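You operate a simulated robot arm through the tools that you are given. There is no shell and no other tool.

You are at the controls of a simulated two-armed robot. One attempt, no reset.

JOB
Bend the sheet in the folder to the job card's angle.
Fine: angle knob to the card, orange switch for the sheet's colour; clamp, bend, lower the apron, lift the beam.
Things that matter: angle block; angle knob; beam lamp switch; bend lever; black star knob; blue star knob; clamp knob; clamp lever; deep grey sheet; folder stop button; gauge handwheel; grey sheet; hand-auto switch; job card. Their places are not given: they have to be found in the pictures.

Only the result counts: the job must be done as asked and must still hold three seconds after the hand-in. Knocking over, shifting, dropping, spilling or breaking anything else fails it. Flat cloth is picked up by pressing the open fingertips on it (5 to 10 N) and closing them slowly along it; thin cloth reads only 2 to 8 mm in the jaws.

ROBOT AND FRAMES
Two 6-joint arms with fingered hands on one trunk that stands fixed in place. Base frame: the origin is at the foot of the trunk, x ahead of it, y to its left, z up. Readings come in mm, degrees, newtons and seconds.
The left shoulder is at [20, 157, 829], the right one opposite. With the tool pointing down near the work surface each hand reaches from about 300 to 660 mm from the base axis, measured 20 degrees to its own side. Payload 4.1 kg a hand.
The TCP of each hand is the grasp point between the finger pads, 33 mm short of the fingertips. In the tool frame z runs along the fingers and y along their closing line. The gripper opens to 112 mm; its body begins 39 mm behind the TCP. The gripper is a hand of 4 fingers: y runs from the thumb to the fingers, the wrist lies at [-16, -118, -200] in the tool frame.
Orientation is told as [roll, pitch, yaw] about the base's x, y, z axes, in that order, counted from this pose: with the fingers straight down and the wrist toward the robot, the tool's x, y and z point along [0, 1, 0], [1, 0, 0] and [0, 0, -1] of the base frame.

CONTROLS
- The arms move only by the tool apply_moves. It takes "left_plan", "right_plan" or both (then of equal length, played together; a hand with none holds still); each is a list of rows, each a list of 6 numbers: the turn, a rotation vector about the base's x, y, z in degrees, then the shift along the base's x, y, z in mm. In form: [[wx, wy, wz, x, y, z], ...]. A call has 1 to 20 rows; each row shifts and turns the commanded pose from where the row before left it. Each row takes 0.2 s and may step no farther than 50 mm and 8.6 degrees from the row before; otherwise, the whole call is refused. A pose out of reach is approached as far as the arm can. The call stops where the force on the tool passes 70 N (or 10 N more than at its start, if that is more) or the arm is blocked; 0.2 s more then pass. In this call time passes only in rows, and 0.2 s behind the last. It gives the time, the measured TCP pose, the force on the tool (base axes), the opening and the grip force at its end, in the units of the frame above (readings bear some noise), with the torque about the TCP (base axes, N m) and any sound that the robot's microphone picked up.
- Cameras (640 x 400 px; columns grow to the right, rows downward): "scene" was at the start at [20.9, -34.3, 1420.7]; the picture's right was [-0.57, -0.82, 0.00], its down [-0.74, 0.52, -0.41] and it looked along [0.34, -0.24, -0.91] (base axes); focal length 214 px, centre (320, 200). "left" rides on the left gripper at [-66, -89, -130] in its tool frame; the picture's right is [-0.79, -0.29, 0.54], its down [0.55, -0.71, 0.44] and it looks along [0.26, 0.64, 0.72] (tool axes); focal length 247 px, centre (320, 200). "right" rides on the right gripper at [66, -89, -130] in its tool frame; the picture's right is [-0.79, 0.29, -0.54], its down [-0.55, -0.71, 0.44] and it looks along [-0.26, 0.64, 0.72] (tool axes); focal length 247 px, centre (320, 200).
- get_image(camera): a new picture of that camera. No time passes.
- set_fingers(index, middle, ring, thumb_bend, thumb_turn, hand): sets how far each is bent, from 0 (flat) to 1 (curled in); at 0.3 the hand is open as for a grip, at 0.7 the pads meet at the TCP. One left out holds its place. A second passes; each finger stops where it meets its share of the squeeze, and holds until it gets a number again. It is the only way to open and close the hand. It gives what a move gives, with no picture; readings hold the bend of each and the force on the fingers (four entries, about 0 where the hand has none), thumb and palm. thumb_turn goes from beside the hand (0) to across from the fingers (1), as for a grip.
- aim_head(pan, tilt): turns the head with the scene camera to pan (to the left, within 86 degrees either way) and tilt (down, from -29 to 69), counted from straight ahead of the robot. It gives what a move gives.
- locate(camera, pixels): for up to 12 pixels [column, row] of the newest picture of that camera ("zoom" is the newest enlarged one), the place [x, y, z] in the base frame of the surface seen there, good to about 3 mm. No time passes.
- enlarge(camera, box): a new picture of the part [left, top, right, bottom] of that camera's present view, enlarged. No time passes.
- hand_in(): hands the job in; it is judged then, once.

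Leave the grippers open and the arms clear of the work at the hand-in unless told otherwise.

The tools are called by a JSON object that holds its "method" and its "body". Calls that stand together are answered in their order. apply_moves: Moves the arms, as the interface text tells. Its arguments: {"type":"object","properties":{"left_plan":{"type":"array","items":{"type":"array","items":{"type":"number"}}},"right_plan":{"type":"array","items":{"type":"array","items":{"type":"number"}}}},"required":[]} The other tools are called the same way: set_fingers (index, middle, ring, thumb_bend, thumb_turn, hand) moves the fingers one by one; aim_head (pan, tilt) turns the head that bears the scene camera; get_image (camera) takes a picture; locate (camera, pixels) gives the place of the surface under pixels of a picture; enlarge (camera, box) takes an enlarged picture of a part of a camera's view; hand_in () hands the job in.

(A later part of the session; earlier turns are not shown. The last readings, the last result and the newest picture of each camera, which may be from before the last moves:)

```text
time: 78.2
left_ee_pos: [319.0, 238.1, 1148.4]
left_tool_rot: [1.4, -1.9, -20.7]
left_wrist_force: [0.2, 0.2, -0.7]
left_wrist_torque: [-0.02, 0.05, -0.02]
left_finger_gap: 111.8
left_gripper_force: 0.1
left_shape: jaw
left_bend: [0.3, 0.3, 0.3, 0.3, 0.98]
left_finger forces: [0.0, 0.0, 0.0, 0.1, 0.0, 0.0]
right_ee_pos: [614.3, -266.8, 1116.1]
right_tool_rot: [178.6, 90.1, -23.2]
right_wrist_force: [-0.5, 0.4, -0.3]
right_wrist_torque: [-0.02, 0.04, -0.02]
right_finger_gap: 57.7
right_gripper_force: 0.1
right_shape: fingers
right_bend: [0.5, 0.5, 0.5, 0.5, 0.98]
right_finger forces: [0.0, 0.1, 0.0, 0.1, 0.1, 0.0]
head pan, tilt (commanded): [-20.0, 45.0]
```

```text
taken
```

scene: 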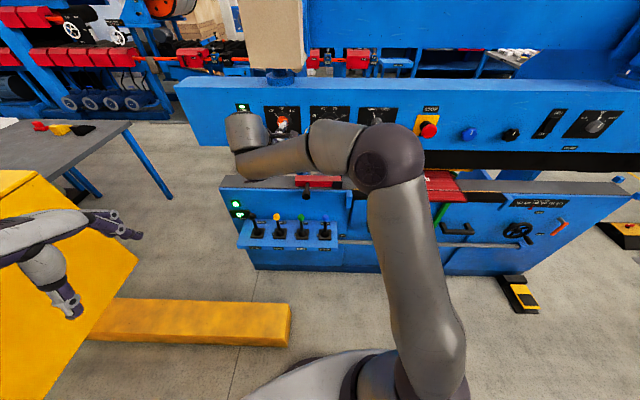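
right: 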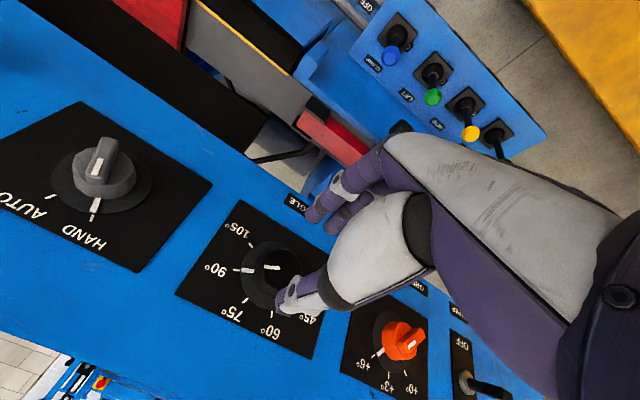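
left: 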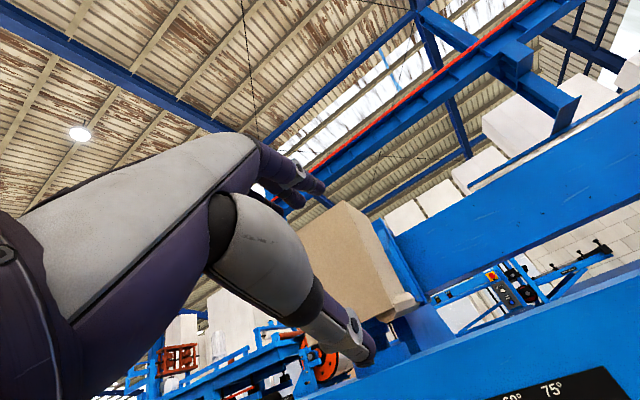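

In reach. Test the roll range here in free air: first +59.5° about the knob axis.

{"method": "apply_moves", "body": {"right_plan": [[7.897, -3.154, 0, 0, 0, 0], [7.897, -3.154, 0, 0, 0, 0], [7.897, -3.154, 0, 0, 0, 0], [7.897, -3.154, 0, 0, 0, 0], [7.897, -3.154, 0, 0, 0, 0], [7.897, -3.154, 0, 0, 0, 0], [7.897, -3.154, 0, 0, 0, 0]]}}

```text
time: 79.8
left_ee_pos: [318.3, 237.6, 1148.6]
left_tool_rot: [1.3, -1.7, -20.7]
left_wrist_force: [0.7, -0.2, 0.1]
left_wrist_torque: [0.01, -0.01, -0.03]
left_finger_gap: 111.8
left_gripper_force: 0.1
left_shape: jaw
left_bend: [0.3, 0.3, 0.3, 0.3, 0.98]
left_finger forces: [0.0, 0.1, 0.0, 0.0, 0.0, 0.0]
right_ee_pos: [621.2, -204.2, 1170.2]
right_tool_rot: [-88.8, 31.4, 67.1]
right_wrist_force: [0.5, 0.0, -0.4]
right_wrist_torque: [-0.02, -0.02, -0.01]
right_finger_gap: 57.7
right_gripper_force: 0.1
right_shape: fingers
right_bend: [0.5, 0.5, 0.5, 0.5, 0.98]
right_finger forces: [0.1, 0.0, 0.0, 0.0, 0.0, 0.0]
right hand out of reach, approached as far as the arm can: row 6, 7
head pan, tilt (commanded): [-20.0, 45.0]
```

The positive limit is about +42°. I return to roll 180 and test the negative side.

{"method": "apply_moves", "body": {"right_plan": [[-7.897, 3.154, 0, -1, -8.9, -7.7], [-7.897, 3.154, 0, -1, -8.9, -7.7], [-7.897, 3.154, 0, -1, -8.9, -7.7], [-7.897, 3.154, 0, -1, -8.9, -7.7], [-7.897, 3.154, 0, -1, -8.9, -7.7], [-7.897, 3.154, 0, -1, -8.9, -7.7], [-7.897, 3.154, 0, -1, -9, -7.8]]}}

{"method": "apply_moves", "body": {"right_plan": [[-7.897, 3.154, 0, 0, 0, 0], [-7.897, 3.154, 0, 0, 0, 0], [-7.897, 3.154, 0, 0, 0, 0], [-7.897, 3.154, 0, 0, 0, 0], [-7.897, 3.154, 0, 0, 0, 0], [-7.897, 3.154, 0, 0, 0, 0], [-7.897, 3.154, 0, 0, 0, 0]]}}

```text
time: 81.4
left_ee_pos: [318.7, 237.6, 1147.4]
left_tool_rot: [1.3, -1.8, -20.7]
left_wrist_force: [-0.2, 0.3, -0.4]
left_wrist_torque: [0.0, -0.03, 0.03]
left_finger_gap: 111.9
left_gripper_force: 0.1
left_shape: jaw
left_bend: [0.3, 0.3, 0.3, 0.3, 0.98]
left_finger forces: [0.0, 0.0, 0.1, 0.0, 0.0, 0.1]
right_ee_pos: [614.6, -266.8, 1115.9]
right_tool_rot: [93.5, 90.0, -108.5]
right_wrist_force: [-0.3, -0.5, 0.5]
right_wrist_torque: [-0.01, 0.03, -0.01]
right_finger_gap: 57.6
right_gripper_force: 0.0
right_shape: fingers
right_bend: [0.5, 0.5, 0.5, 0.5, 0.98]
right_finger forces: [0.1, 0.0, 0.1, 0.0, 0.0, 0.0]
head pan, tilt (commanded): [-20.0, 45.0]
```

```text
time: 83.0
left_ee_pos: [319.5, 238.3, 1149.2]
left_tool_rot: [1.4, -1.8, -20.8]
left_wrist_force: [-0.2, -1.1, 0.0]
left_wrist_torque: [0.03, 0.05, -0.01]
left_finger_gap: 111.9
left_gripper_force: 0.1
left_shape: jaw
left_bend: [0.3, 0.3, 0.3, 0.3, 0.98]
left_finger forces: [0.1, 0.0, 0.0, 0.1, 0.0, 0.0]
right_ee_pos: [612.4, -267.1, 1115.3]
right_tool_rot: [90.2, 30.4, -111.8]
right_wrist_force: [-0.3, -0.1, 0.4]
right_wrist_torque: [-0.02, -0.03, 0.01]
right_finger_gap: 57.8
right_gripper_force: 0.1
right_shape: fingers
right_bend: [0.5, 0.5, 0.5, 0.5, 0.98]
right_finger forces: [0.0, 0.0, 0.0, 0.0, 0.0, 0.1]
head pan, tilt (commanded): [-20.0, 45.0]
```

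Negative side is fine to −59.5°. Test further another −42.5°.

{"method": "apply_moves", "body": {"right_plan": [[-7.897, 3.154, 0, 0, 0, 0], [-7.897, 3.154, 0, 0, 0, 0], [-7.897, 3.154, 0, 0, 0, 0], [-7.897, 3.154, 0, 0, 0, 0], [-7.897, 3.154, 0, 0, 0, 0]]}}

{"method": "get_image", "body": {"camera": "right"}}

{"method": "get_image", "body": {"camera": "scene"}}

```text
time: 84.2
left_ee_pos: [319.0, 237.3, 1149.4]
left_tool_rot: [1.5, -1.8, -20.7]
left_wrist_force: [0.1, 0.3, -0.1]
left_wrist_torque: [-0.01, -0.01, 0.04]
left_finger_gap: 111.5
left_gripper_force: 0.1
left_shape: jaw
left_bend: [0.3, 0.3, 0.3, 0.3, 0.98]
left_finger forces: [0.0, 0.1, 0.1, 0.0, 0.0, 0.0]
right_ee_pos: [614.1, -267.0, 1116.4]
right_tool_rot: [90.1, -12.1, -111.6]
right_wrist_force: [0.3, 0.0, -0.4]
right_wrist_torque: [0.01, 0.03, -0.01]
right_finger_gap: 57.6
right_gripper_force: 0.0
right_shape: fingers
right_bend: [0.5, 0.5, 0.5, 0.5, 0.98]
right_finger forces: [0.1, 0.0, 0.0, 0.0, 0.1, 0.0]
head pan, tilt (commanded): [-20.0, 45.0]
```

```text
taken
```

right: 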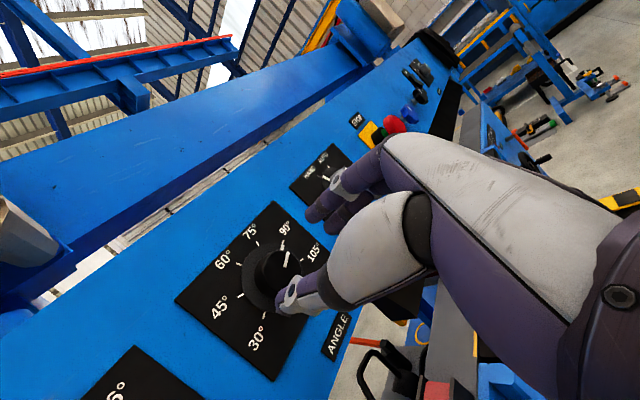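

```text
taken
```

scene: 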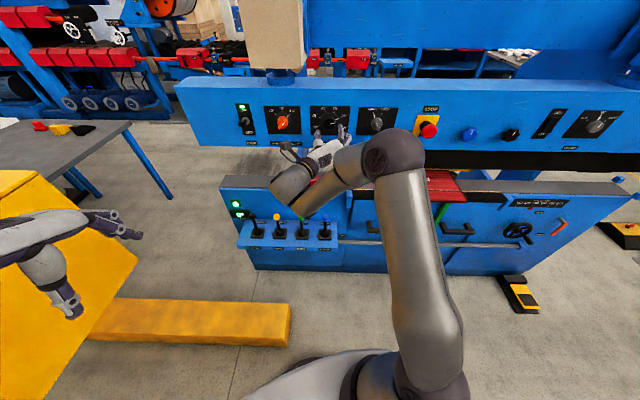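

Roll range 222°→78° is available, so two 90° grips will do. Roll to ≈170°, then advance part-way to check alignment.

{"method": "apply_moves", "body": {"right_plan": [[7.77, -3.103, 0, 0, 0, 0], [7.77, -3.103, 0, 0, 0, 0], [7.77, -3.103, 0, 0, 0, 0], [7.77, -3.103, 0, 0, 0, 0], [7.77, -3.103, 0, 0, 0, 0], [7.77, -3.103, 0, 0, 0, 0], [7.77, -3.103, 0, 0, 0, 0], [7.77, -3.103, 0, 0, 0, 0], [7.77, -3.103, 0, 0, 0, 0], [7.77, -3.103, 0, 0, 0, 0], [7.77, -3.103, 0, 0, 0, 0], [0, 0, 0, 14.4, -4.9, 0], [0, 0, 0, 14.2, -5.6, 0]]}}

{"method": "get_image", "body": {"camera": "right"}}

{"method": "enlarge", "body": {"camera": "right", "box": [200, 150, 400, 350]}}

```text
time: 87.0
left_ee_pos: [318.4, 237.3, 1147.5]
left_tool_rot: [1.4, -1.8, -20.7]
left_wrist_force: [0.2, 0.2, 0.1]
left_wrist_torque: [-0.01, -0.01, 0.02]
left_finger_gap: 111.6
left_gripper_force: 0.1
left_shape: jaw
left_bend: [0.3, 0.3, 0.3, 0.3, 0.98]
left_finger forces: [0.1, 0.0, 0.0, 0.1, 0.0, 0.0]
right_ee_pos: [642.9, -277.0, 1115.1]
right_tool_rot: [90.2, 80.1, -111.7]
right_wrist_force: [-0.2, -1.3, 0.1]
right_wrist_torque: [0.0, 0.0, -0.01]
right_finger_gap: 57.8
right_gripper_force: 0.0
right_shape: fingers
right_bend: [0.5, 0.5, 0.5, 0.5, 0.98]
right_finger forces: [0.1, 0.0, 0.0, 0.0, 0.0, 0.1]
head pan, tilt (commanded): [-20.0, 45.0]
```

```text
taken
```

right: 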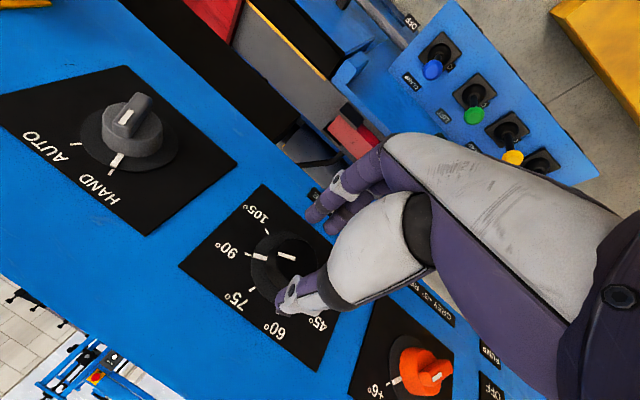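

```text
2.00 times, centred on (300, 250) of right
```

zoom: 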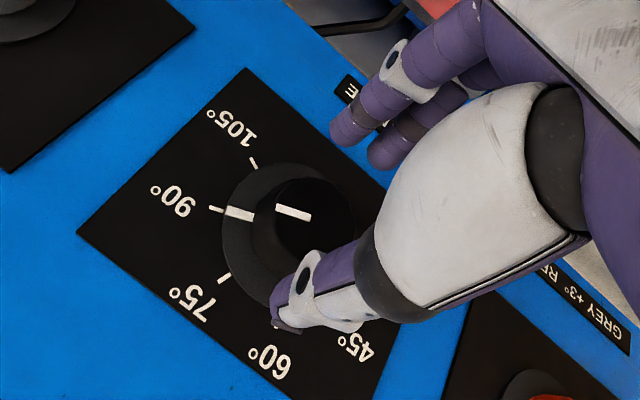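

Aligned (lateral error < 1 mm), 68 mm from the plate. Advance 30 mm so the fingertips straddle the knob.

{"method": "apply_moves", "body": {"right_plan": [[0, 0, 0, 9.3, -3.7, 0.3], [0, 0, 0, 9.3, -3.7, 0.3], [0, 0, 0, 9.3, -3.7, 0.3]]}}

{"method": "enlarge", "body": {"camera": "right", "box": [200, 150, 400, 350]}}

```text
time: 87.8
left_ee_pos: [318.3, 237.5, 1147.9]
left_tool_rot: [1.3, -1.7, -20.7]
left_wrist_force: [-0.3, -0.3, -0.5]
left_wrist_torque: [0.01, 0.01, -0.02]
left_finger_gap: 111.8
left_gripper_force: 0.1
left_shape: jaw
left_bend: [0.3, 0.3, 0.3, 0.3, 0.98]
left_finger forces: [0.0, 0.0, 0.0, 0.0, 0.0, 0.0]
right_ee_pos: [671.7, -288.1, 1115.5]
right_tool_rot: [90.2, 80.0, -111.6]
right_wrist_force: [1.0, 0.2, 0.2]
right_wrist_torque: [0.04, 0.03, 0.03]
right_finger_gap: 57.7
right_gripper_force: 0.1
right_shape: fingers
right_bend: [0.5, 0.5, 0.5, 0.5, 0.98]
right_finger forces: [0.0, 0.1, 0.0, 0.1, 0.0, 0.1]
head pan, tilt (commanded): [-20.0, 45.0]
```

```text
2.00 times, centred on (300, 250) of right
```

zoom: 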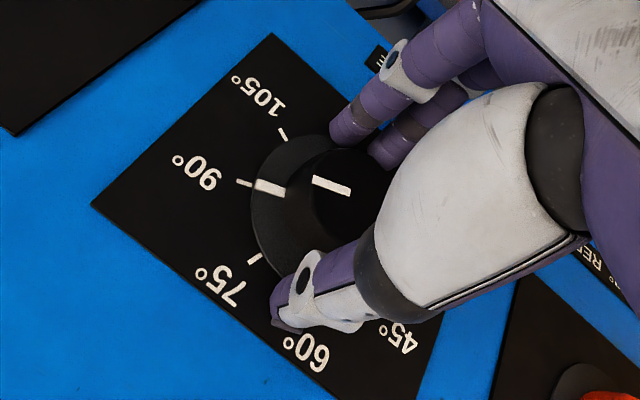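

The knob sits between thumb and fingers with no contact force. Close the fingers on it.

{"method": "set_fingers", "body": {"hand": "right", "index": 0.62, "middle": 0.62, "ring": 0.62, "thumb_bend": 0.62}}

{"method": "enlarge", "body": {"camera": "right", "box": [200, 150, 400, 350]}}

```text
time: 88.8
left_ee_pos: [319.0, 238.2, 1147.5]
left_tool_rot: [1.4, -1.9, -20.7]
left_wrist_force: [-0.5, 0.3, 0.3]
left_wrist_torque: [-0.03, -0.01, -0.01]
left_finger_gap: 111.9
left_gripper_force: 0.0
left_shape: jaw
left_bend: [0.3, 0.3, 0.3, 0.3, 0.98]
left_finger forces: [0.1, 0.0, 0.0, 0.0, 0.0, 0.0]
right_ee_pos: [671.4, -287.4, 1117.3]
right_tool_rot: [89.9, 80.0, -112.1]
right_wrist_force: [0.8, 0.1, -6.0]
right_wrist_torque: [0.07, 0.19, 0.01]
right_finger_gap: 36.5
right_gripper_force: 6.2
right_shape: fingers
right_bend: [0.57, 0.59, 0.62, 0.59, 0.97]
right_finger forces: [4.9, 4.3, 0.0, 0.0, 2.9, 0.1]
head pan, tilt (commanded): [-20.0, 45.0]
```

```text
2.00 times, centred on (300, 250) of right
```

zoom: 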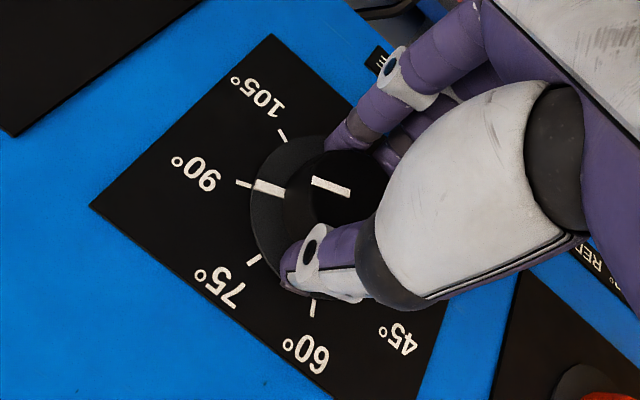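

Index, middle and thumb hold the knob (grip ~6 N). Rotate −25° and check that the knob follows.

{"method": "apply_moves", "body": {"right_plan": [[-7.897, 3.154, 0, 0, 0, 0], [-7.897, 3.154, 0, 0, 0, 0], [-7.897, 3.154, 0, 0, 0, 0]]}}

{"method": "enlarge", "body": {"camera": "right", "box": [200, 150, 400, 350]}}

```text
time: 89.6
left_ee_pos: [318.8, 238.5, 1149.2]
left_tool_rot: [1.4, -1.9, -20.8]
left_wrist_force: [-0.3, 0.7, 0.4]
left_wrist_torque: [0.0, 0.01, -0.01]
left_finger_gap: 111.4
left_gripper_force: 0.0
left_shape: jaw
left_bend: [0.3, 0.3, 0.3, 0.3, 0.98]
left_finger forces: [0.0, 0.0, 0.0, 0.0, 0.0, 0.0]
right_ee_pos: [670.5, -288.1, 1117.0]
right_tool_rot: [90.2, 54.4, -111.8]
right_wrist_force: [-0.3, -0.6, -7.3]
right_wrist_torque: [0.08, 0.24, -0.05]
right_finger_gap: 36.3
right_gripper_force: 6.4
right_shape: fingers
right_bend: [0.57, 0.59, 0.62, 0.59, 0.98]
right_finger forces: [3.8, 5.6, 0.0, 0.0, 2.4, 0.1]
head pan, tilt (commanded): [-20.0, 45.0]
```

```text
2.00 times, centred on (300, 250) of right
```

zoom: 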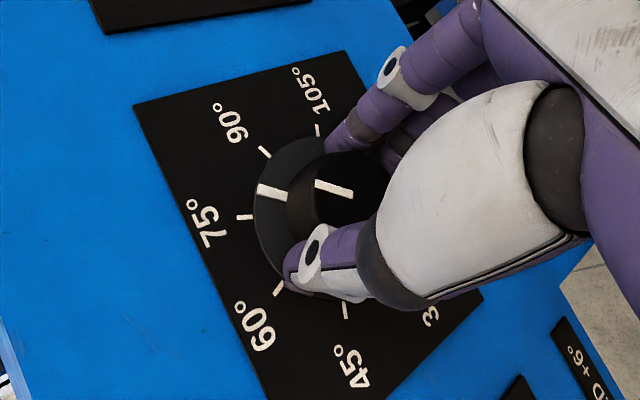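

The knob follows (now between 90 and 75). Continue −59.5°.

{"method": "apply_moves", "body": {"right_plan": [[-7.897, 3.154, 0, 0, 0, 0], [-7.897, 3.154, 0, 0, 0, 0], [-7.897, 3.154, 0, 0, 0, 0], [-7.897, 3.154, 0, 0, 0, 0], [-7.897, 3.154, 0, 0, 0, 0], [-7.897, 3.154, 0, 0, 0, 0], [-7.897, 3.154, 0, 0, 0, 0]]}}

{"method": "enlarge", "body": {"camera": "right", "box": [200, 150, 400, 350]}}

```text
time: 91.2
left_ee_pos: [319.8, 238.4, 1147.0]
left_tool_rot: [1.4, -1.8, -20.7]
left_wrist_force: [-0.3, 0.2, -0.2]
left_wrist_torque: [-0.03, -0.02, -0.02]
left_finger_gap: 112.0
left_gripper_force: 0.1
left_shape: jaw
left_bend: [0.3, 0.3, 0.3, 0.3, 0.98]
left_finger forces: [0.0, 0.0, 0.0, 0.1, 0.0, 0.0]
right_ee_pos: [670.5, -288.5, 1116.1]
right_tool_rot: [90.1, -5.1, -111.6]
right_wrist_force: [-1.9, -3.7, -3.1]
right_wrist_torque: [0.05, 0.14, -0.14]
right_finger_gap: 35.6
right_gripper_force: 5.9
right_shape: fingers
right_bend: [0.58, 0.59, 0.62, 0.59, 0.98]
right_finger forces: [3.1, 4.8, 0.1, 0.1, 3.5, 0.1]
head pan, tilt (commanded): [-20.0, 45.0]
```

```text
2.00 times, centred on (300, 250) of right
```

zoom: 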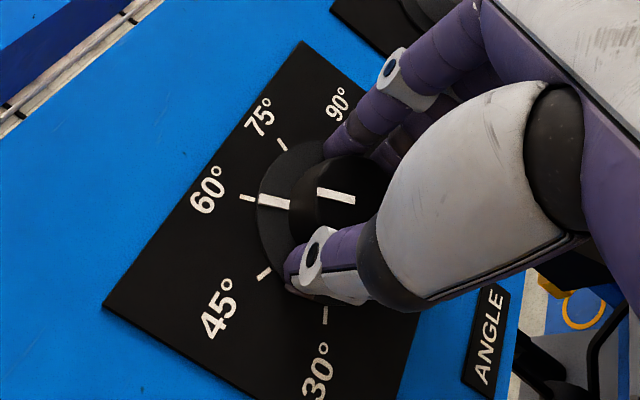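

The pointer is near 60°. Release the knob and roll back +85° in place with fingers open, then re-grip.

{"method": "set_fingers", "body": {"hand": "right", "index": 0.48, "middle": 0.48, "ring": 0.48, "thumb_bend": 0.48}}

{"method": "apply_moves", "body": {"right_plan": [[7.897, -3.154, 0, 0, 0, 0], [7.897, -3.154, 0, 0, 0, 0], [7.897, -3.154, 0, 0, 0, 0], [7.897, -3.154, 0, 0, 0, 0], [7.897, -3.154, 0, 0, 0, 0], [7.897, -3.154, 0, 0, 0, 0], [7.897, -3.154, 0, 0, 0, 0], [7.897, -3.154, 0, 0, 0, 0], [7.897, -3.154, 0, 0, 0, 0], [7.897, -3.154, 0, 0, 0, 0]]}}

{"method": "enlarge", "body": {"camera": "right", "box": [200, 150, 400, 350]}}

```text
time: 92.2
left_ee_pos: [319.4, 237.5, 1148.3]
left_tool_rot: [1.4, -1.8, -20.8]
left_wrist_force: [-0.4, -0.3, -0.2]
left_wrist_torque: [0.02, -0.01, -0.02]
left_finger_gap: 111.9
left_gripper_force: 0.0
left_shape: jaw
left_bend: [0.3, 0.3, 0.3, 0.3, 0.98]
left_finger forces: [0.0, 0.0, 0.1, 0.1, 0.0, 0.1]
right_ee_pos: [671.7, -288.3, 1116.4]
right_tool_rot: [90.1, -5.0, -111.6]
right_wrist_force: [1.0, -0.5, 0.2]
right_wrist_torque: [-0.02, -0.01, -0.02]
right_finger_gap: 62.5
right_gripper_force: 0.0
right_shape: fingers
right_bend: [0.48, 0.48, 0.48, 0.48, 0.98]
right_finger forces: [0.0, 0.0, 0.1, 0.0, 0.0, 0.1]
head pan, tilt (commanded): [-20.0, 45.0]
```

```text
time: 94.4
left_ee_pos: [319.7, 237.8, 1147.3]
left_tool_rot: [1.4, -1.7, -20.7]
left_wrist_force: [0.0, -0.1, -0.2]
left_wrist_torque: [-0.04, 0.01, 0.01]
left_finger_gap: 112.2
left_gripper_force: 0.1
left_shape: jaw
left_bend: [0.3, 0.3, 0.3, 0.3, 0.98]
left_finger forces: [0.0, 0.0, 0.1, 0.1, 0.0, 0.0]
right_ee_pos: [670.3, -287.7, 1117.2]
right_tool_rot: [90.1, 80.2, -111.6]
right_wrist_force: [-0.9, 0.2, 0.2]
right_wrist_torque: [-0.02, 0.01, 0.0]
right_finger_gap: 62.8
right_gripper_force: 0.0
right_shape: fingers
right_bend: [0.48, 0.48, 0.48, 0.48, 0.98]
right_finger forces: [0.0, 0.0, 0.0, 0.0, 0.0, 0.0]
head pan, tilt (commanded): [-20.0, 45.0]
```

```text
2.00 times, centred on (300, 250) of right
```

zoom: 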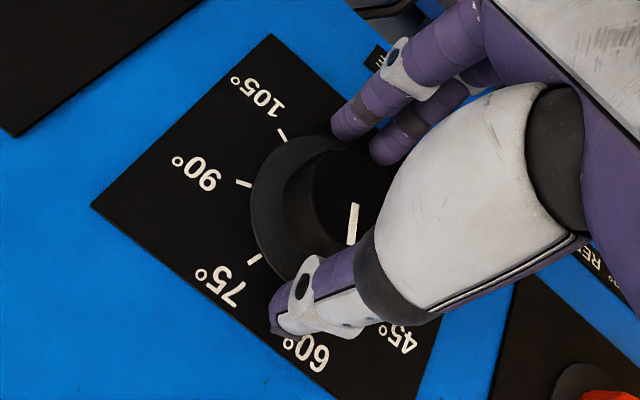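

The pointer stays near 60°. Re-grip and rotate another −85°.

{"method": "set_fingers", "body": {"hand": "right", "index": 0.62, "middle": 0.62, "ring": 0.62, "thumb_bend": 0.62}}

{"method": "apply_moves", "body": {"right_plan": [[-7.897, 3.154, 0, 0, 0, 0], [-7.897, 3.154, 0, 0, 0, 0], [-7.897, 3.154, 0, 0, 0, 0], [-7.897, 3.154, 0, 0, 0, 0], [-7.897, 3.154, 0, 0, 0, 0], [-7.897, 3.154, 0, 0, 0, 0], [-7.897, 3.154, 0, 0, 0, 0], [-7.897, 3.154, 0, 0, 0, 0], [-7.897, 3.154, 0, 0, 0, 0], [-7.897, 3.154, 0, 0, 0, 0]]}}

{"method": "enlarge", "body": {"camera": "right", "box": [200, 150, 400, 350]}}

```text
time: 95.4
left_ee_pos: [319.2, 238.0, 1147.8]
left_tool_rot: [1.5, -1.8, -20.7]
left_wrist_force: [0.2, 0.2, 0.5]
left_wrist_torque: [0.0, 0.0, 0.02]
left_finger_gap: 111.6
left_gripper_force: 0.0
left_shape: jaw
left_bend: [0.3, 0.3, 0.3, 0.3, 0.98]
left_finger forces: [0.0, 0.0, 0.0, 0.0, 0.0, 0.0]
right_ee_pos: [670.7, -287.4, 1115.9]
right_tool_rot: [90.0, 80.0, -112.0]
right_wrist_force: [-2.1, 0.1, -5.6]
right_wrist_torque: [0.08, 0.18, 0.02]
right_finger_gap: 36.5
right_gripper_force: 6.9
right_shape: fingers
right_bend: [0.57, 0.59, 0.62, 0.59, 0.97]
right_finger forces: [5.0, 4.5, 0.1, 0.0, 2.9, 0.0]
head pan, tilt (commanded): [-20.0, 45.0]
```

```text
time: 97.6
left_ee_pos: [318.9, 237.3, 1149.2]
left_tool_rot: [1.4, -1.7, -20.7]
left_wrist_force: [-0.2, -0.1, -0.3]
left_wrist_torque: [-0.02, 0.02, 0.02]
left_finger_gap: 112.0
left_gripper_force: 0.1
left_shape: jaw
left_bend: [0.3, 0.3, 0.3, 0.3, 0.98]
left_finger forces: [0.0, 0.0, 0.0, 0.0, 0.1, 0.0]
right_ee_pos: [672.1, -287.7, 1117.9]
right_tool_rot: [90.2, -5.0, -111.6]
right_wrist_force: [-2.6, -2.5, -3.9]
right_wrist_torque: [0.03, 0.14, -0.12]
right_finger_gap: 35.2
right_gripper_force: 5.8
right_shape: fingers
right_bend: [0.58, 0.59, 0.62, 0.59, 0.98]
right_finger forces: [3.1, 4.9, 0.1, 0.0, 3.6, 0.0]
head pan, tilt (commanded): [-20.0, 45.0]
```

```text
2.00 times, centred on (300, 250) of right
```

zoom: 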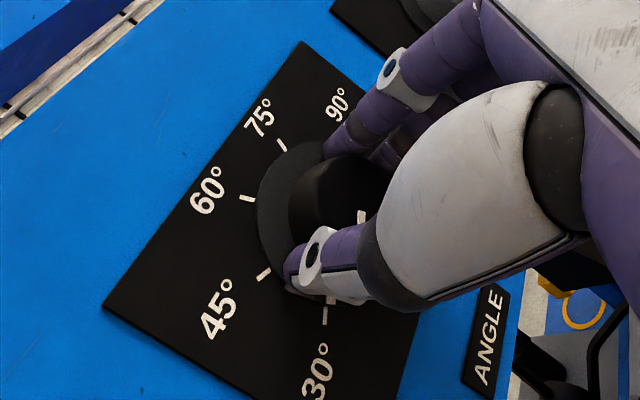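

The pointer is near 30°. Release, back off and check exactly.

{"method": "set_fingers", "body": {"hand": "right", "index": 0.48, "middle": 0.48, "ring": 0.48, "thumb_bend": 0.48}}

{"method": "apply_moves", "body": {"right_plan": [[0, 0, 0, -14, 5.6, 0], [0, 0, 0, -14, 5.6, 0], [0, 0, 0, -14, 5.6, 0]]}}

{"method": "enlarge", "body": {"camera": "right", "box": [200, 170, 380, 350]}}

{"method": "enlarge", "body": {"camera": "scene", "box": [240, 80, 420, 160]}}

```text
time: 98.6
left_ee_pos: [319.1, 236.9, 1148.6]
left_tool_rot: [1.4, -1.7, -20.7]
left_wrist_force: [0.3, -0.5, -0.8]
left_wrist_torque: [-0.03, 0.01, 0.01]
left_finger_gap: 111.9
left_gripper_force: 0.0
left_shape: jaw
left_bend: [0.3, 0.3, 0.3, 0.3, 0.98]
left_finger forces: [0.1, 0.1, 0.0, 0.1, 0.0, 0.0]
right_ee_pos: [670.2, -287.6, 1116.3]
right_tool_rot: [90.1, -5.0, -111.7]
right_wrist_force: [0.4, -0.2, -0.4]
right_wrist_torque: [-0.01, 0.0, 0.01]
right_finger_gap: 62.6
right_gripper_force: 0.1
right_shape: fingers
right_bend: [0.48, 0.48, 0.48, 0.48, 0.98]
right_finger forces: [0.0, 0.0, 0.0, 0.0, 0.0, 0.0]
head pan, tilt (commanded): [-20.0, 45.0]
```

```text
time: 99.4
left_ee_pos: [319.4, 237.5, 1148.7]
left_tool_rot: [1.5, -1.9, -20.8]
left_wrist_force: [0.4, -0.2, 0.5]
left_wrist_torque: [0.0, -0.03, 0.01]
left_finger_gap: 111.7
left_gripper_force: 0.0
left_shape: jaw
left_bend: [0.3, 0.3, 0.3, 0.3, 0.98]
left_finger forces: [0.0, 0.0, 0.0, 0.1, 0.1, 0.0]
right_ee_pos: [630.2, -271.2, 1116.3]
right_tool_rot: [90.2, -5.0, -111.7]
right_wrist_force: [0.3, -0.3, 0.0]
right_wrist_torque: [0.02, -0.02, 0.0]
right_finger_gap: 62.8
right_gripper_force: 0.1
right_shape: fingers
right_bend: [0.48, 0.48, 0.48, 0.48, 0.98]
right_finger forces: [0.0, 0.0, 0.0, 0.1, 0.1, 0.1]
head pan, tilt (commanded): [-20.0, 45.0]
```

```text
2.22 times, centred on (290, 260) of right
```

zoom: 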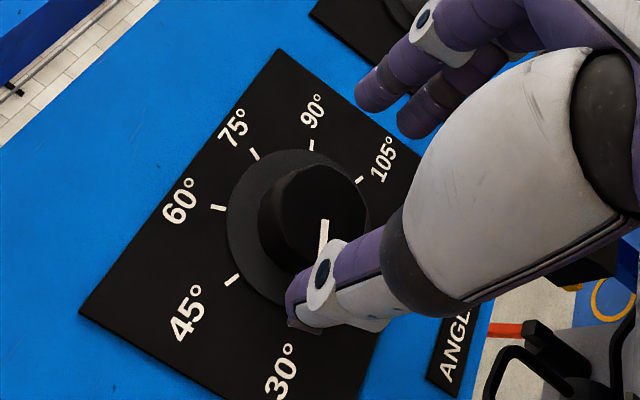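

```text
3.56 times, centred on (330, 120) of scene
```

zoom: 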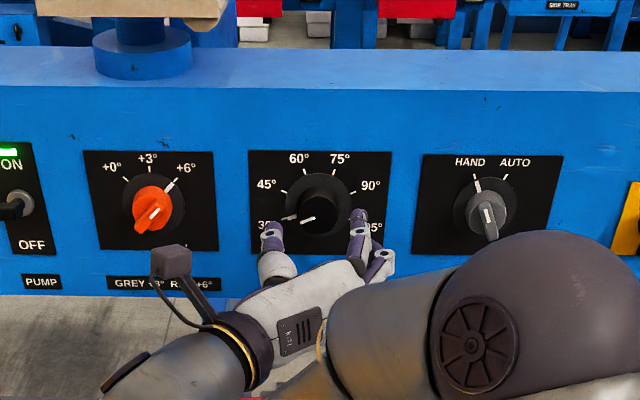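

The thumb hides the 30 tick. Retreat and lower the hand a bit to see the dial from the head camera.

{"method": "apply_moves", "body": {"right_plan": [[0, 0, 0, -14, 5.6, -15], [0, 0, 0, -14, 5.6, -25], [0, 0, 0, -9, 3.6, -25]]}}

{"method": "enlarge", "body": {"camera": "scene", "box": [260, 85, 400, 155]}}

{"method": "get_image", "body": {"camera": "right"}}

```text
time: 100.2
left_ee_pos: [318.8, 238.0, 1147.7]
left_tool_rot: [1.4, -1.7, -20.7]
left_wrist_force: [0.1, 0.7, 0.5]
left_wrist_torque: [-0.01, 0.0, -0.02]
left_finger_gap: 111.7
left_gripper_force: 0.1
left_shape: jaw
left_bend: [0.3, 0.3, 0.3, 0.3, 0.98]
left_finger forces: [0.0, 0.1, 0.0, 0.0, 0.0, 0.1]
right_ee_pos: [590.5, -257.8, 1052.4]
right_tool_rot: [90.3, -4.9, -111.6]
right_wrist_force: [-0.6, -0.6, 0.8]
right_wrist_torque: [-0.03, 0.05, 0.01]
right_finger_gap: 62.6
right_gripper_force: 0.0
right_shape: fingers
right_bend: [0.48, 0.48, 0.48, 0.48, 0.98]
right_finger forces: [0.2, 0.0, 0.0, 0.1, 0.0, 0.0]
head pan, tilt (commanded): [-20.0, 45.0]
```

```text
4.57 times, centred on (330, 120) of scene
```

zoom: 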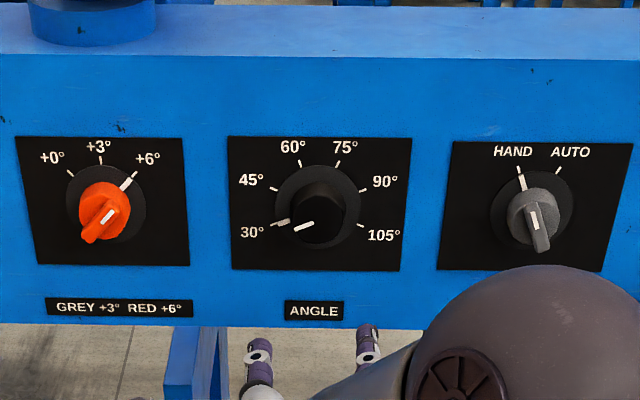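

```text
taken
```

right: 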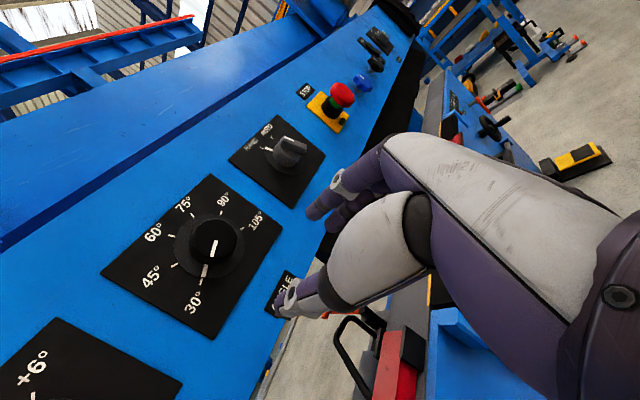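

The pointer is close to the 30 tick. Enlarge both views to judge alignment.

{"method": "enlarge", "body": {"camera": "scene", "box": [308, 112, 352, 142]}}

{"method": "enlarge", "body": {"camera": "right", "box": [150, 190, 270, 310]}}

{"method": "locate", "body": {"camera": "zoom", "pixels": [[267, 245], [272, 330], [300, 195], [310, 150], [260, 150], [360, 150], [455, 90], [130, 265]]}}

```text
13.33 times, centred on (330, 127) of scene
```

zoom: 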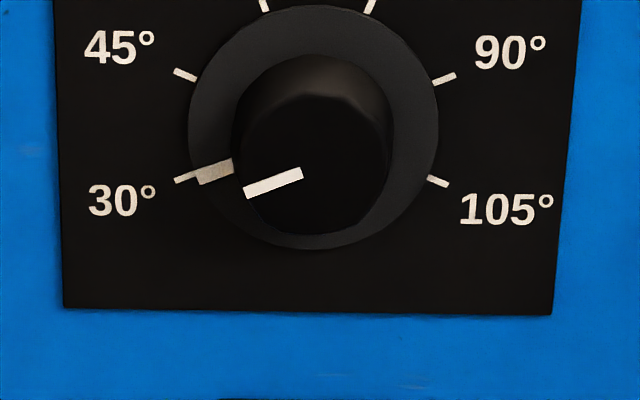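

```text
3.33 times, centred on (210, 250) of right
```

zoom: 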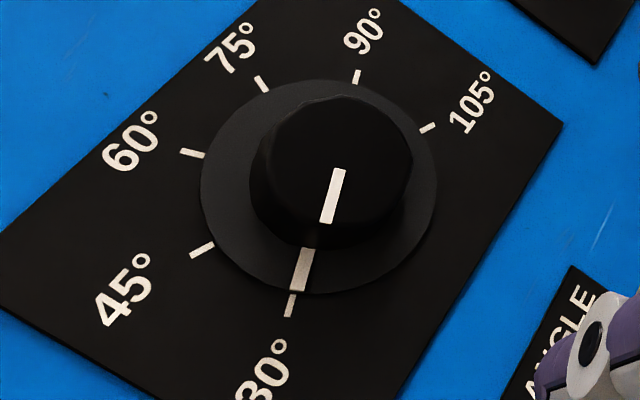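

```text
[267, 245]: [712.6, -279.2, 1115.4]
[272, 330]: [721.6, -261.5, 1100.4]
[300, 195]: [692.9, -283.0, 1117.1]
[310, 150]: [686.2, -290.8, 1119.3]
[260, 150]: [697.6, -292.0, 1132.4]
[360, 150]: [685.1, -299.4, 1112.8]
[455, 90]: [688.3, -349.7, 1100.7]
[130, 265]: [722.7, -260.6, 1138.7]
```

The angle knob is at 30° (collinear with the tick, allowing for parallax) and the switch at +6°. Next, the levers: pushed away from me. I'll use the right hand, fingers horizontal, thumb above (roll 180), pushing the sticks just under the balls. First roll back and descend toward the CLAMP lever (blue ball centre ≈ (623, −264, 712)).

{"method": "apply_moves", "body": {"right_plan": [[7.357, -2.938, 0, -3.5, 1.9, -12.7], [7.357, -2.938, 0, -3.5, 1.9, -12.7], [7.357, -2.938, 0, -3.5, 1.9, -12.7], [7.357, -2.938, 0, -3.5, 1.9, -12.7], [7.357, -2.938, 0, -3.5, 1.9, -12.7], [7.357, -2.938, 0, -3.5, 1.9, -12.7], [7.357, -2.938, 0, -3.5, 1.9, -12.7], [7.357, -2.938, 0, -3.5, 1.9, -12.7], [7.357, -2.938, 0, -3.5, 1.9, -12.7], [7.357, -2.938, 0, -3.5, 1.9, -12.7], [7.357, -2.938, 0, -3.5, 1.9, -12.7], [7.357, -2.938, 0, -3.5, 1.9, -12.7]]}}

{"method": "get_image", "body": {"camera": "right"}}

{"method": "get_image", "body": {"camera": "scene"}}

```text
time: 102.8
left_ee_pos: [320.1, 238.1, 1148.7]
left_tool_rot: [1.4, -1.8, -20.7]
left_wrist_force: [0.1, -0.5, -0.2]
left_wrist_torque: [-0.02, 0.02, 0.02]
left_finger_gap: 111.6
left_gripper_force: 0.0
left_shape: jaw
left_bend: [0.3, 0.3, 0.3, 0.3, 0.98]
left_finger forces: [0.0, 0.1, 0.1, 0.1, 0.1, 0.0]
right_ee_pos: [548.8, -232.3, 898.9]
right_tool_rot: [-95.1, 89.9, 63.0]
right_wrist_force: [0.2, -0.1, -0.5]
right_wrist_torque: [0.02, -0.01, -0.04]
right_finger_gap: 62.7
right_gripper_force: 0.1
right_shape: fingers
right_bend: [0.48, 0.48, 0.48, 0.48, 0.98]
right_finger forces: [0.1, 0.0, 0.0, 0.0, 0.1, 0.0]
head pan, tilt (commanded): [-20.0, 45.0]
```

```text
taken
```

right: 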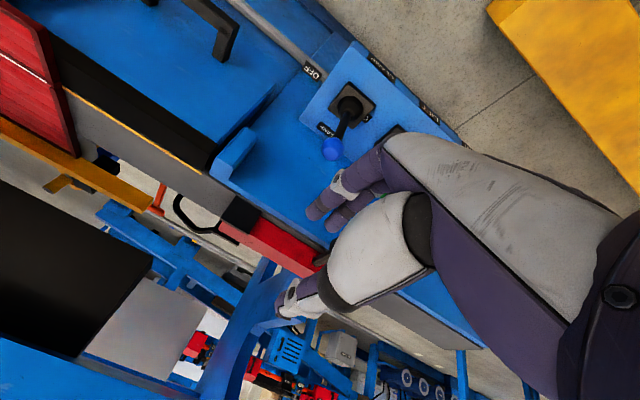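

```text
taken
```

scene: 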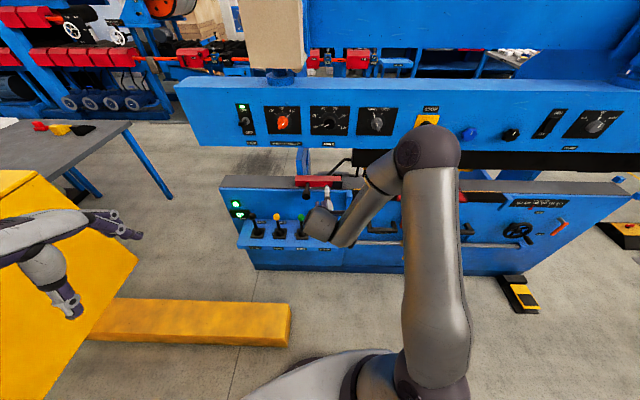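

The path is clear. Close the fingers into a pinch and descend to z ≈ 690 in front of the CLAMP lever (tips ~50 mm short of the stick).

{"method": "set_fingers", "body": {"hand": "right", "index": 0.68, "middle": 0.68, "ring": 0.68, "thumb_bend": 0.68}}

{"method": "apply_moves", "body": {"right_plan": [[0, 0, 0, 0, 0, -41], [0, 0, 0, 0, 0, -41], [0, 0, 0, 0, 0, -41], [0, 0, 0, 0, 0, -41], [0, 0, 0, -0.8, -2, -41]]}}

{"method": "get_image", "body": {"camera": "right"}}

{"method": "get_image", "body": {"camera": "scene"}}

```text
time: 103.8
left_ee_pos: [319.1, 236.9, 1148.2]
left_tool_rot: [1.4, -1.8, -20.6]
left_wrist_force: [0.6, 0.0, 0.2]
left_wrist_torque: [-0.02, -0.02, 0.01]
left_finger_gap: 111.8
left_gripper_force: 0.0
left_shape: jaw
left_bend: [0.3, 0.3, 0.3, 0.3, 0.98]
left_finger forces: [0.0, 0.1, 0.1, 0.0, 0.1, 0.0]
right_ee_pos: [549.9, -233.1, 898.6]
right_tool_rot: [-126.7, 90.0, 31.4]
right_wrist_force: [0.5, -0.6, -0.6]
right_wrist_torque: [0.01, 0.03, -0.01]
right_finger_gap: 8.3
right_gripper_force: 0.1
right_shape: fingers
right_bend: [0.68, 0.68, 0.68, 0.68, 0.98]
right_finger forces: [0.0, 0.0, 0.0, 0.0, 0.0, 0.0]
head pan, tilt (commanded): [-20.0, 45.0]
```

```text
time: 105.0
left_ee_pos: [320.0, 238.6, 1148.4]
left_tool_rot: [1.4, -1.8, -20.7]
left_wrist_force: [-0.5, 0.5, 0.3]
left_wrist_torque: [0.02, 0.02, -0.03]
left_finger_gap: 112.1
left_gripper_force: 0.1
left_shape: jaw
left_bend: [0.3, 0.3, 0.3, 0.3, 0.98]
left_finger forces: [0.0, 0.1, 0.0, 0.1, 0.0, 0.0]
right_ee_pos: [549.5, -234.5, 694.6]
right_tool_rot: [-143.1, 89.8, 15.1]
right_wrist_force: [0.1, 0.5, 0.8]
right_wrist_torque: [0.0, 0.01, -0.01]
right_finger_gap: 8.2
right_gripper_force: 0.0
right_shape: fingers
right_bend: [0.68, 0.68, 0.68, 0.68, 0.98]
right_finger forces: [0.0, 0.0, 0.0, 0.0, 0.0, 0.1]
head pan, tilt (commanded): [-20.0, 45.0]
```

```text
taken
```

right: 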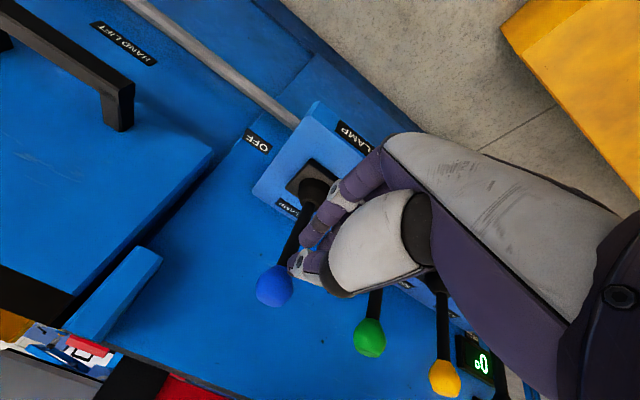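

```text
taken
```

scene: 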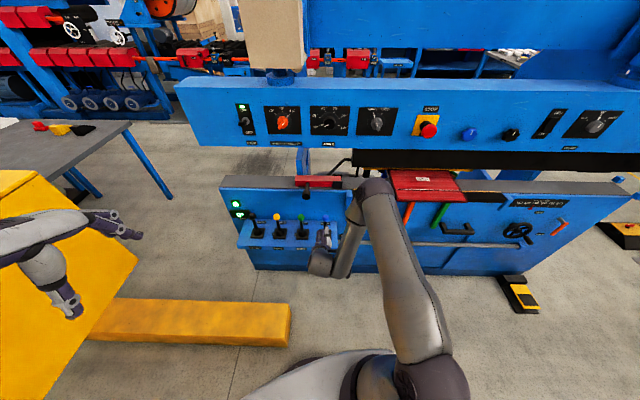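

Now in front of the blue lever. Enlarge to check alignment of fingertips and stick.

{"method": "enlarge", "body": {"camera": "right", "box": [220, 130, 420, 330]}}

{"method": "locate", "body": {"camera": "zoom", "pixels": [[110, 270], [155, 195], [190, 110], [180, 200], [205, 180], [225, 140], [175, 265]]}}

```text
2.00 times, centred on (320, 230) of right
```

zoom: 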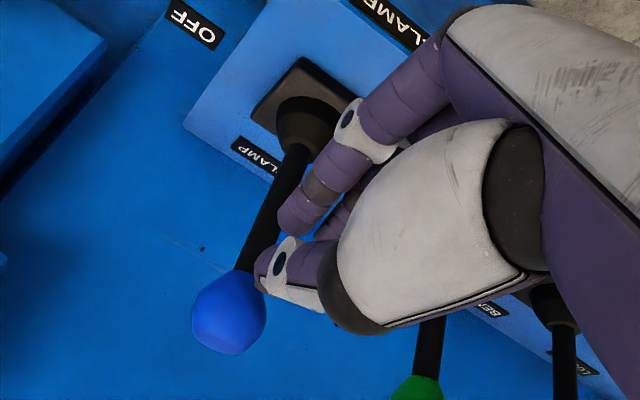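

```text
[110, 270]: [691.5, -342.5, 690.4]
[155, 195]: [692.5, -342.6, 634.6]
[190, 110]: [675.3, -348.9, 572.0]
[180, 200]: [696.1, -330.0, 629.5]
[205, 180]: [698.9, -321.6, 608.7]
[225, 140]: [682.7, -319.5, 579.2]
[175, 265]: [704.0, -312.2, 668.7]
```

Locate the ball, the stick and the fingertips.

{"method": "locate", "body": {"camera": "zoom", "pixels": [[230, 315], [255, 245], [280, 190], [300, 215], [270, 265], [330, 190], [300, 130], [420, 340]]}}

```text
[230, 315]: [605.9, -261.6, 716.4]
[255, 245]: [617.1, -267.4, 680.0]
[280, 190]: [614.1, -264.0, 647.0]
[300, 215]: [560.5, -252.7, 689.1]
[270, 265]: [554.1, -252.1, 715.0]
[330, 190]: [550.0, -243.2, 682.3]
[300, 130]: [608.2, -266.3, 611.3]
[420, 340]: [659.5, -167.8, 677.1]
```

Alignment is good (u offset < 1 mm), fingertips ~50 mm short of the stick. Advance 48 mm to touch, then push the lever away in small steps.

{"method": "apply_moves", "body": {"right_plan": [[0, 0, 0, 14.9, -5.9, 0], [0, 0, 0, 14.9, -5.9, 0], [0, 0, 0, 14.9, -5.9, 0], [0, 0, 0, 9.3, -3.7, -1], [0, 0, 0, 9.3, -3.7, -2]]}}

{"method": "get_image", "body": {"camera": "right"}}

{"method": "get_image", "body": {"camera": "scene"}}

```text
time: 106.2
left_ee_pos: [318.5, 238.0, 1149.0]
left_tool_rot: [1.4, -1.8, -20.7]
left_wrist_force: [-0.6, 0.1, 1.1]
left_wrist_torque: [-0.03, -0.03, 0.01]
left_finger_gap: 111.9
left_gripper_force: 0.1
left_shape: jaw
left_bend: [0.3, 0.3, 0.3, 0.3, 0.98]
left_finger forces: [0.0, 0.0, 0.0, 0.0, 0.0, 0.0]
right_ee_pos: [602.9, -256.9, 681.8]
right_tool_rot: [-1.2, 88.3, 157.0]
right_wrist_force: [-19.8, 0.9, 1.2]
right_wrist_torque: [0.01, 0.05, -0.24]
right_finger_gap: 0.0
right_gripper_force: 13.1
right_shape: fingers
right_bend: [0.71, 0.69, 0.68, 0.7, 0.97]
right_finger forces: [18.8, 2.7, 0.1, 0.0, 4.8, 0.1]
head pan, tilt (commanded): [-20.0, 45.0]
stopped in row 5 (right hand): the force on the tool passed its limit at 72 N (the readings are from after the stop); the commanded pose is now the measured one
```

```text
taken
```

right: 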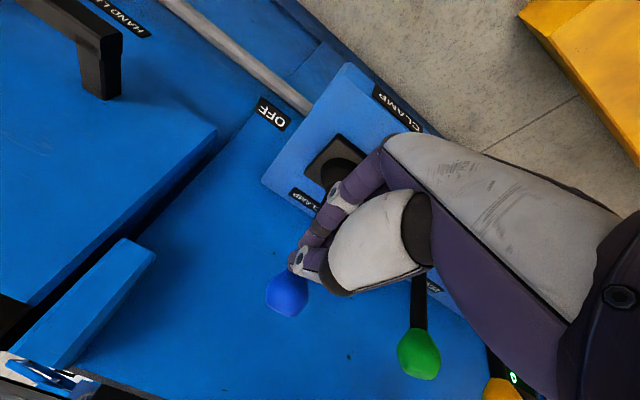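

```text
taken
```

scene: 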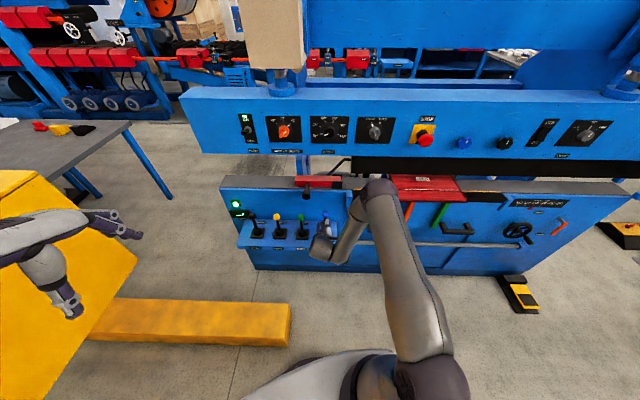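

The beam (with the panel) has started to come down; the lever is at its stop. Check the state of the beam and lamp now.

{"method": "enlarge", "body": {"camera": "scene", "box": [300, 100, 500, 230]}}

{"method": "enlarge", "body": {"camera": "scene", "box": [210, 160, 370, 280]}}

{"method": "apply_moves", "body": {"right_plan": [[0, 0, 0, 0, 0, 0], [0, 0, 0, 0, 0, 0], [0, 0, 0, 0, 0, 0]]}}

{"method": "get_image", "body": {"camera": "scene"}}

```text
3.08 times, centred on (400, 165) of scene
```

zoom: 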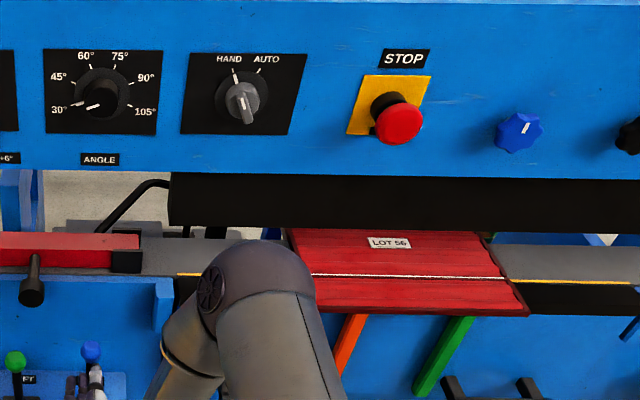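

```text
3.33 times, centred on (290, 220) of scene
```

zoom: 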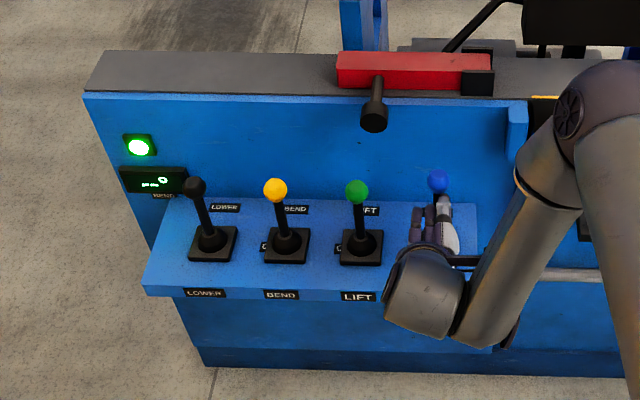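

```text
time: 107.0
left_ee_pos: [318.8, 237.8, 1149.0]
left_tool_rot: [1.3, -1.8, -20.7]
left_wrist_force: [-0.6, 0.5, 0.3]
left_wrist_torque: [0.02, 0.03, -0.02]
left_finger_gap: 111.6
left_gripper_force: 0.0
left_shape: jaw
left_bend: [0.3, 0.3, 0.3, 0.3, 0.98]
left_finger forces: [0.0, 0.0, 0.0, 0.1, 0.0, 0.0]
right_ee_pos: [601.9, -255.9, 681.8]
right_tool_rot: [-1.0, 88.4, 157.3]
right_wrist_force: [-34.0, 0.7, -4.5]
right_wrist_torque: [0.1, 0.31, -0.38]
right_finger_gap: 0.0
right_gripper_force: 19.4
right_shape: fingers
right_bend: [0.71, 0.69, 0.68, 0.7, 0.97]
right_finger forces: [31.8, 1.8, 0.0, 0.0, 5.2, 0.0]
head pan, tilt (commanded): [-20.0, 45.0]
```

```text
taken
```

scene: 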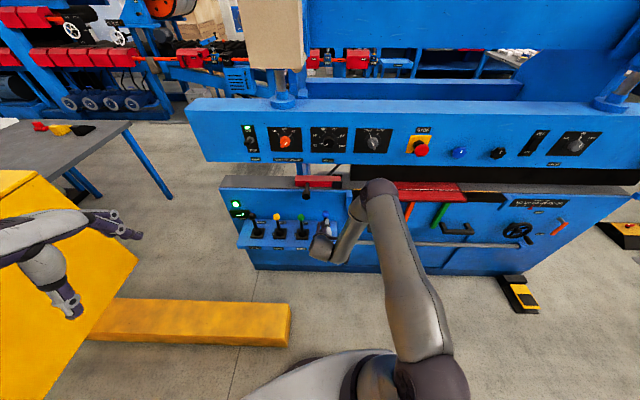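

The beam keeps descending while the lever is pushed. I hold it there and let time pass.

{"method": "apply_moves", "body": {"right_plan": [[0, 0, 0, 0, 0, 0], [0, 0, 0, 0, 0, 0], [0, 0, 0, 0, 0, 0], [0, 0, 0, 0, 0, 0], [0, 0, 0, 0, 0, 0], [0, 0, 0, 0, 0, 0], [0, 0, 0, 0, 0, 0], [0, 0, 0, 0, 0, 0], [0, 0, 0, 0, 0, 0], [0, 0, 0, 0, 0, 0]]}}

{"method": "get_image", "body": {"camera": "scene"}}

{"method": "enlarge", "body": {"camera": "scene", "box": [210, 160, 370, 280]}}

{"method": "enlarge", "body": {"camera": "scene", "box": [300, 100, 500, 230]}}

```text
time: 109.2
left_ee_pos: [317.4, 238.4, 1148.6]
left_tool_rot: [1.4, -1.8, -20.7]
left_wrist_force: [-0.4, 1.0, -0.9]
left_wrist_torque: [0.01, 0.0, 0.0]
left_finger_gap: 111.9
left_gripper_force: 0.0
left_shape: jaw
left_bend: [0.3, 0.3, 0.3, 0.3, 0.98]
left_finger forces: [0.0, 0.0, 0.0, 0.1, 0.1, 0.1]
right_ee_pos: [601.1, -256.6, 681.2]
right_tool_rot: [0.1, 88.4, 158.3]
right_wrist_force: [-38.7, -0.6, -3.2]
right_wrist_torque: [0.02, 0.33, -0.58]
right_finger_gap: 0.0
right_gripper_force: 19.9
right_shape: fingers
right_bend: [0.71, 0.68, 0.68, 0.7, 0.97]
right_finger forces: [35.3, 1.2, 0.1, 0.0, 3.6, 0.0]
head pan, tilt (commanded): [-20.0, 45.0]
```

```text
taken
```

scene: 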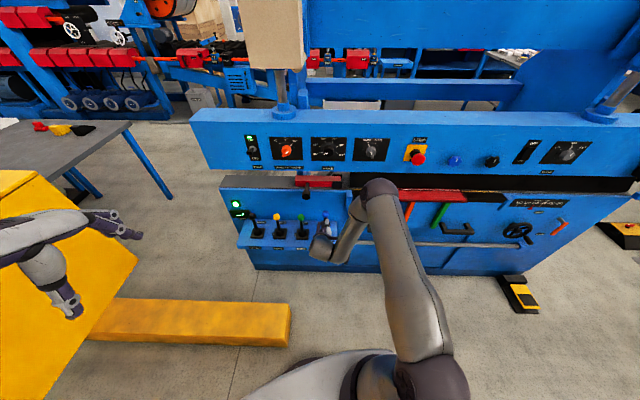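

```text
3.33 times, centred on (290, 220) of scene
```

zoom: 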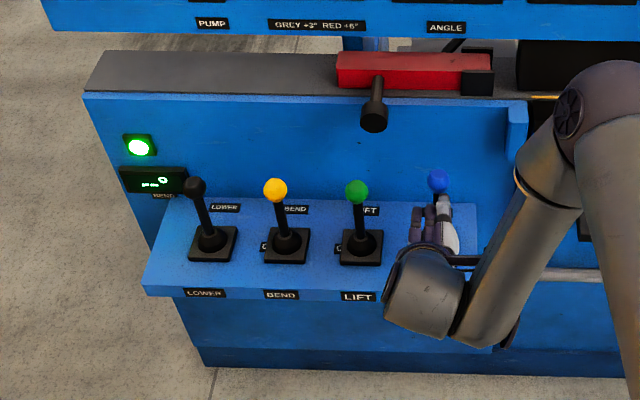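

```text
3.08 times, centred on (400, 165) of scene
```

zoom: 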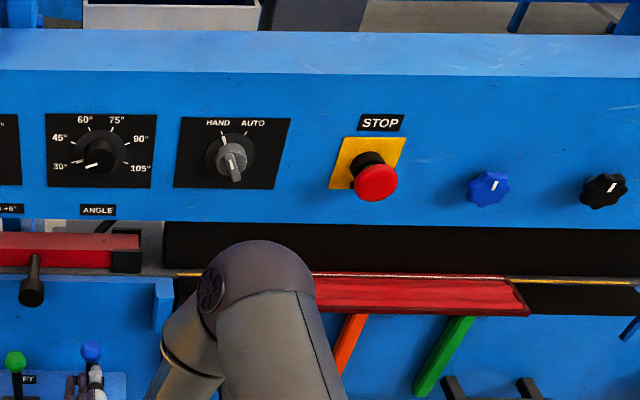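

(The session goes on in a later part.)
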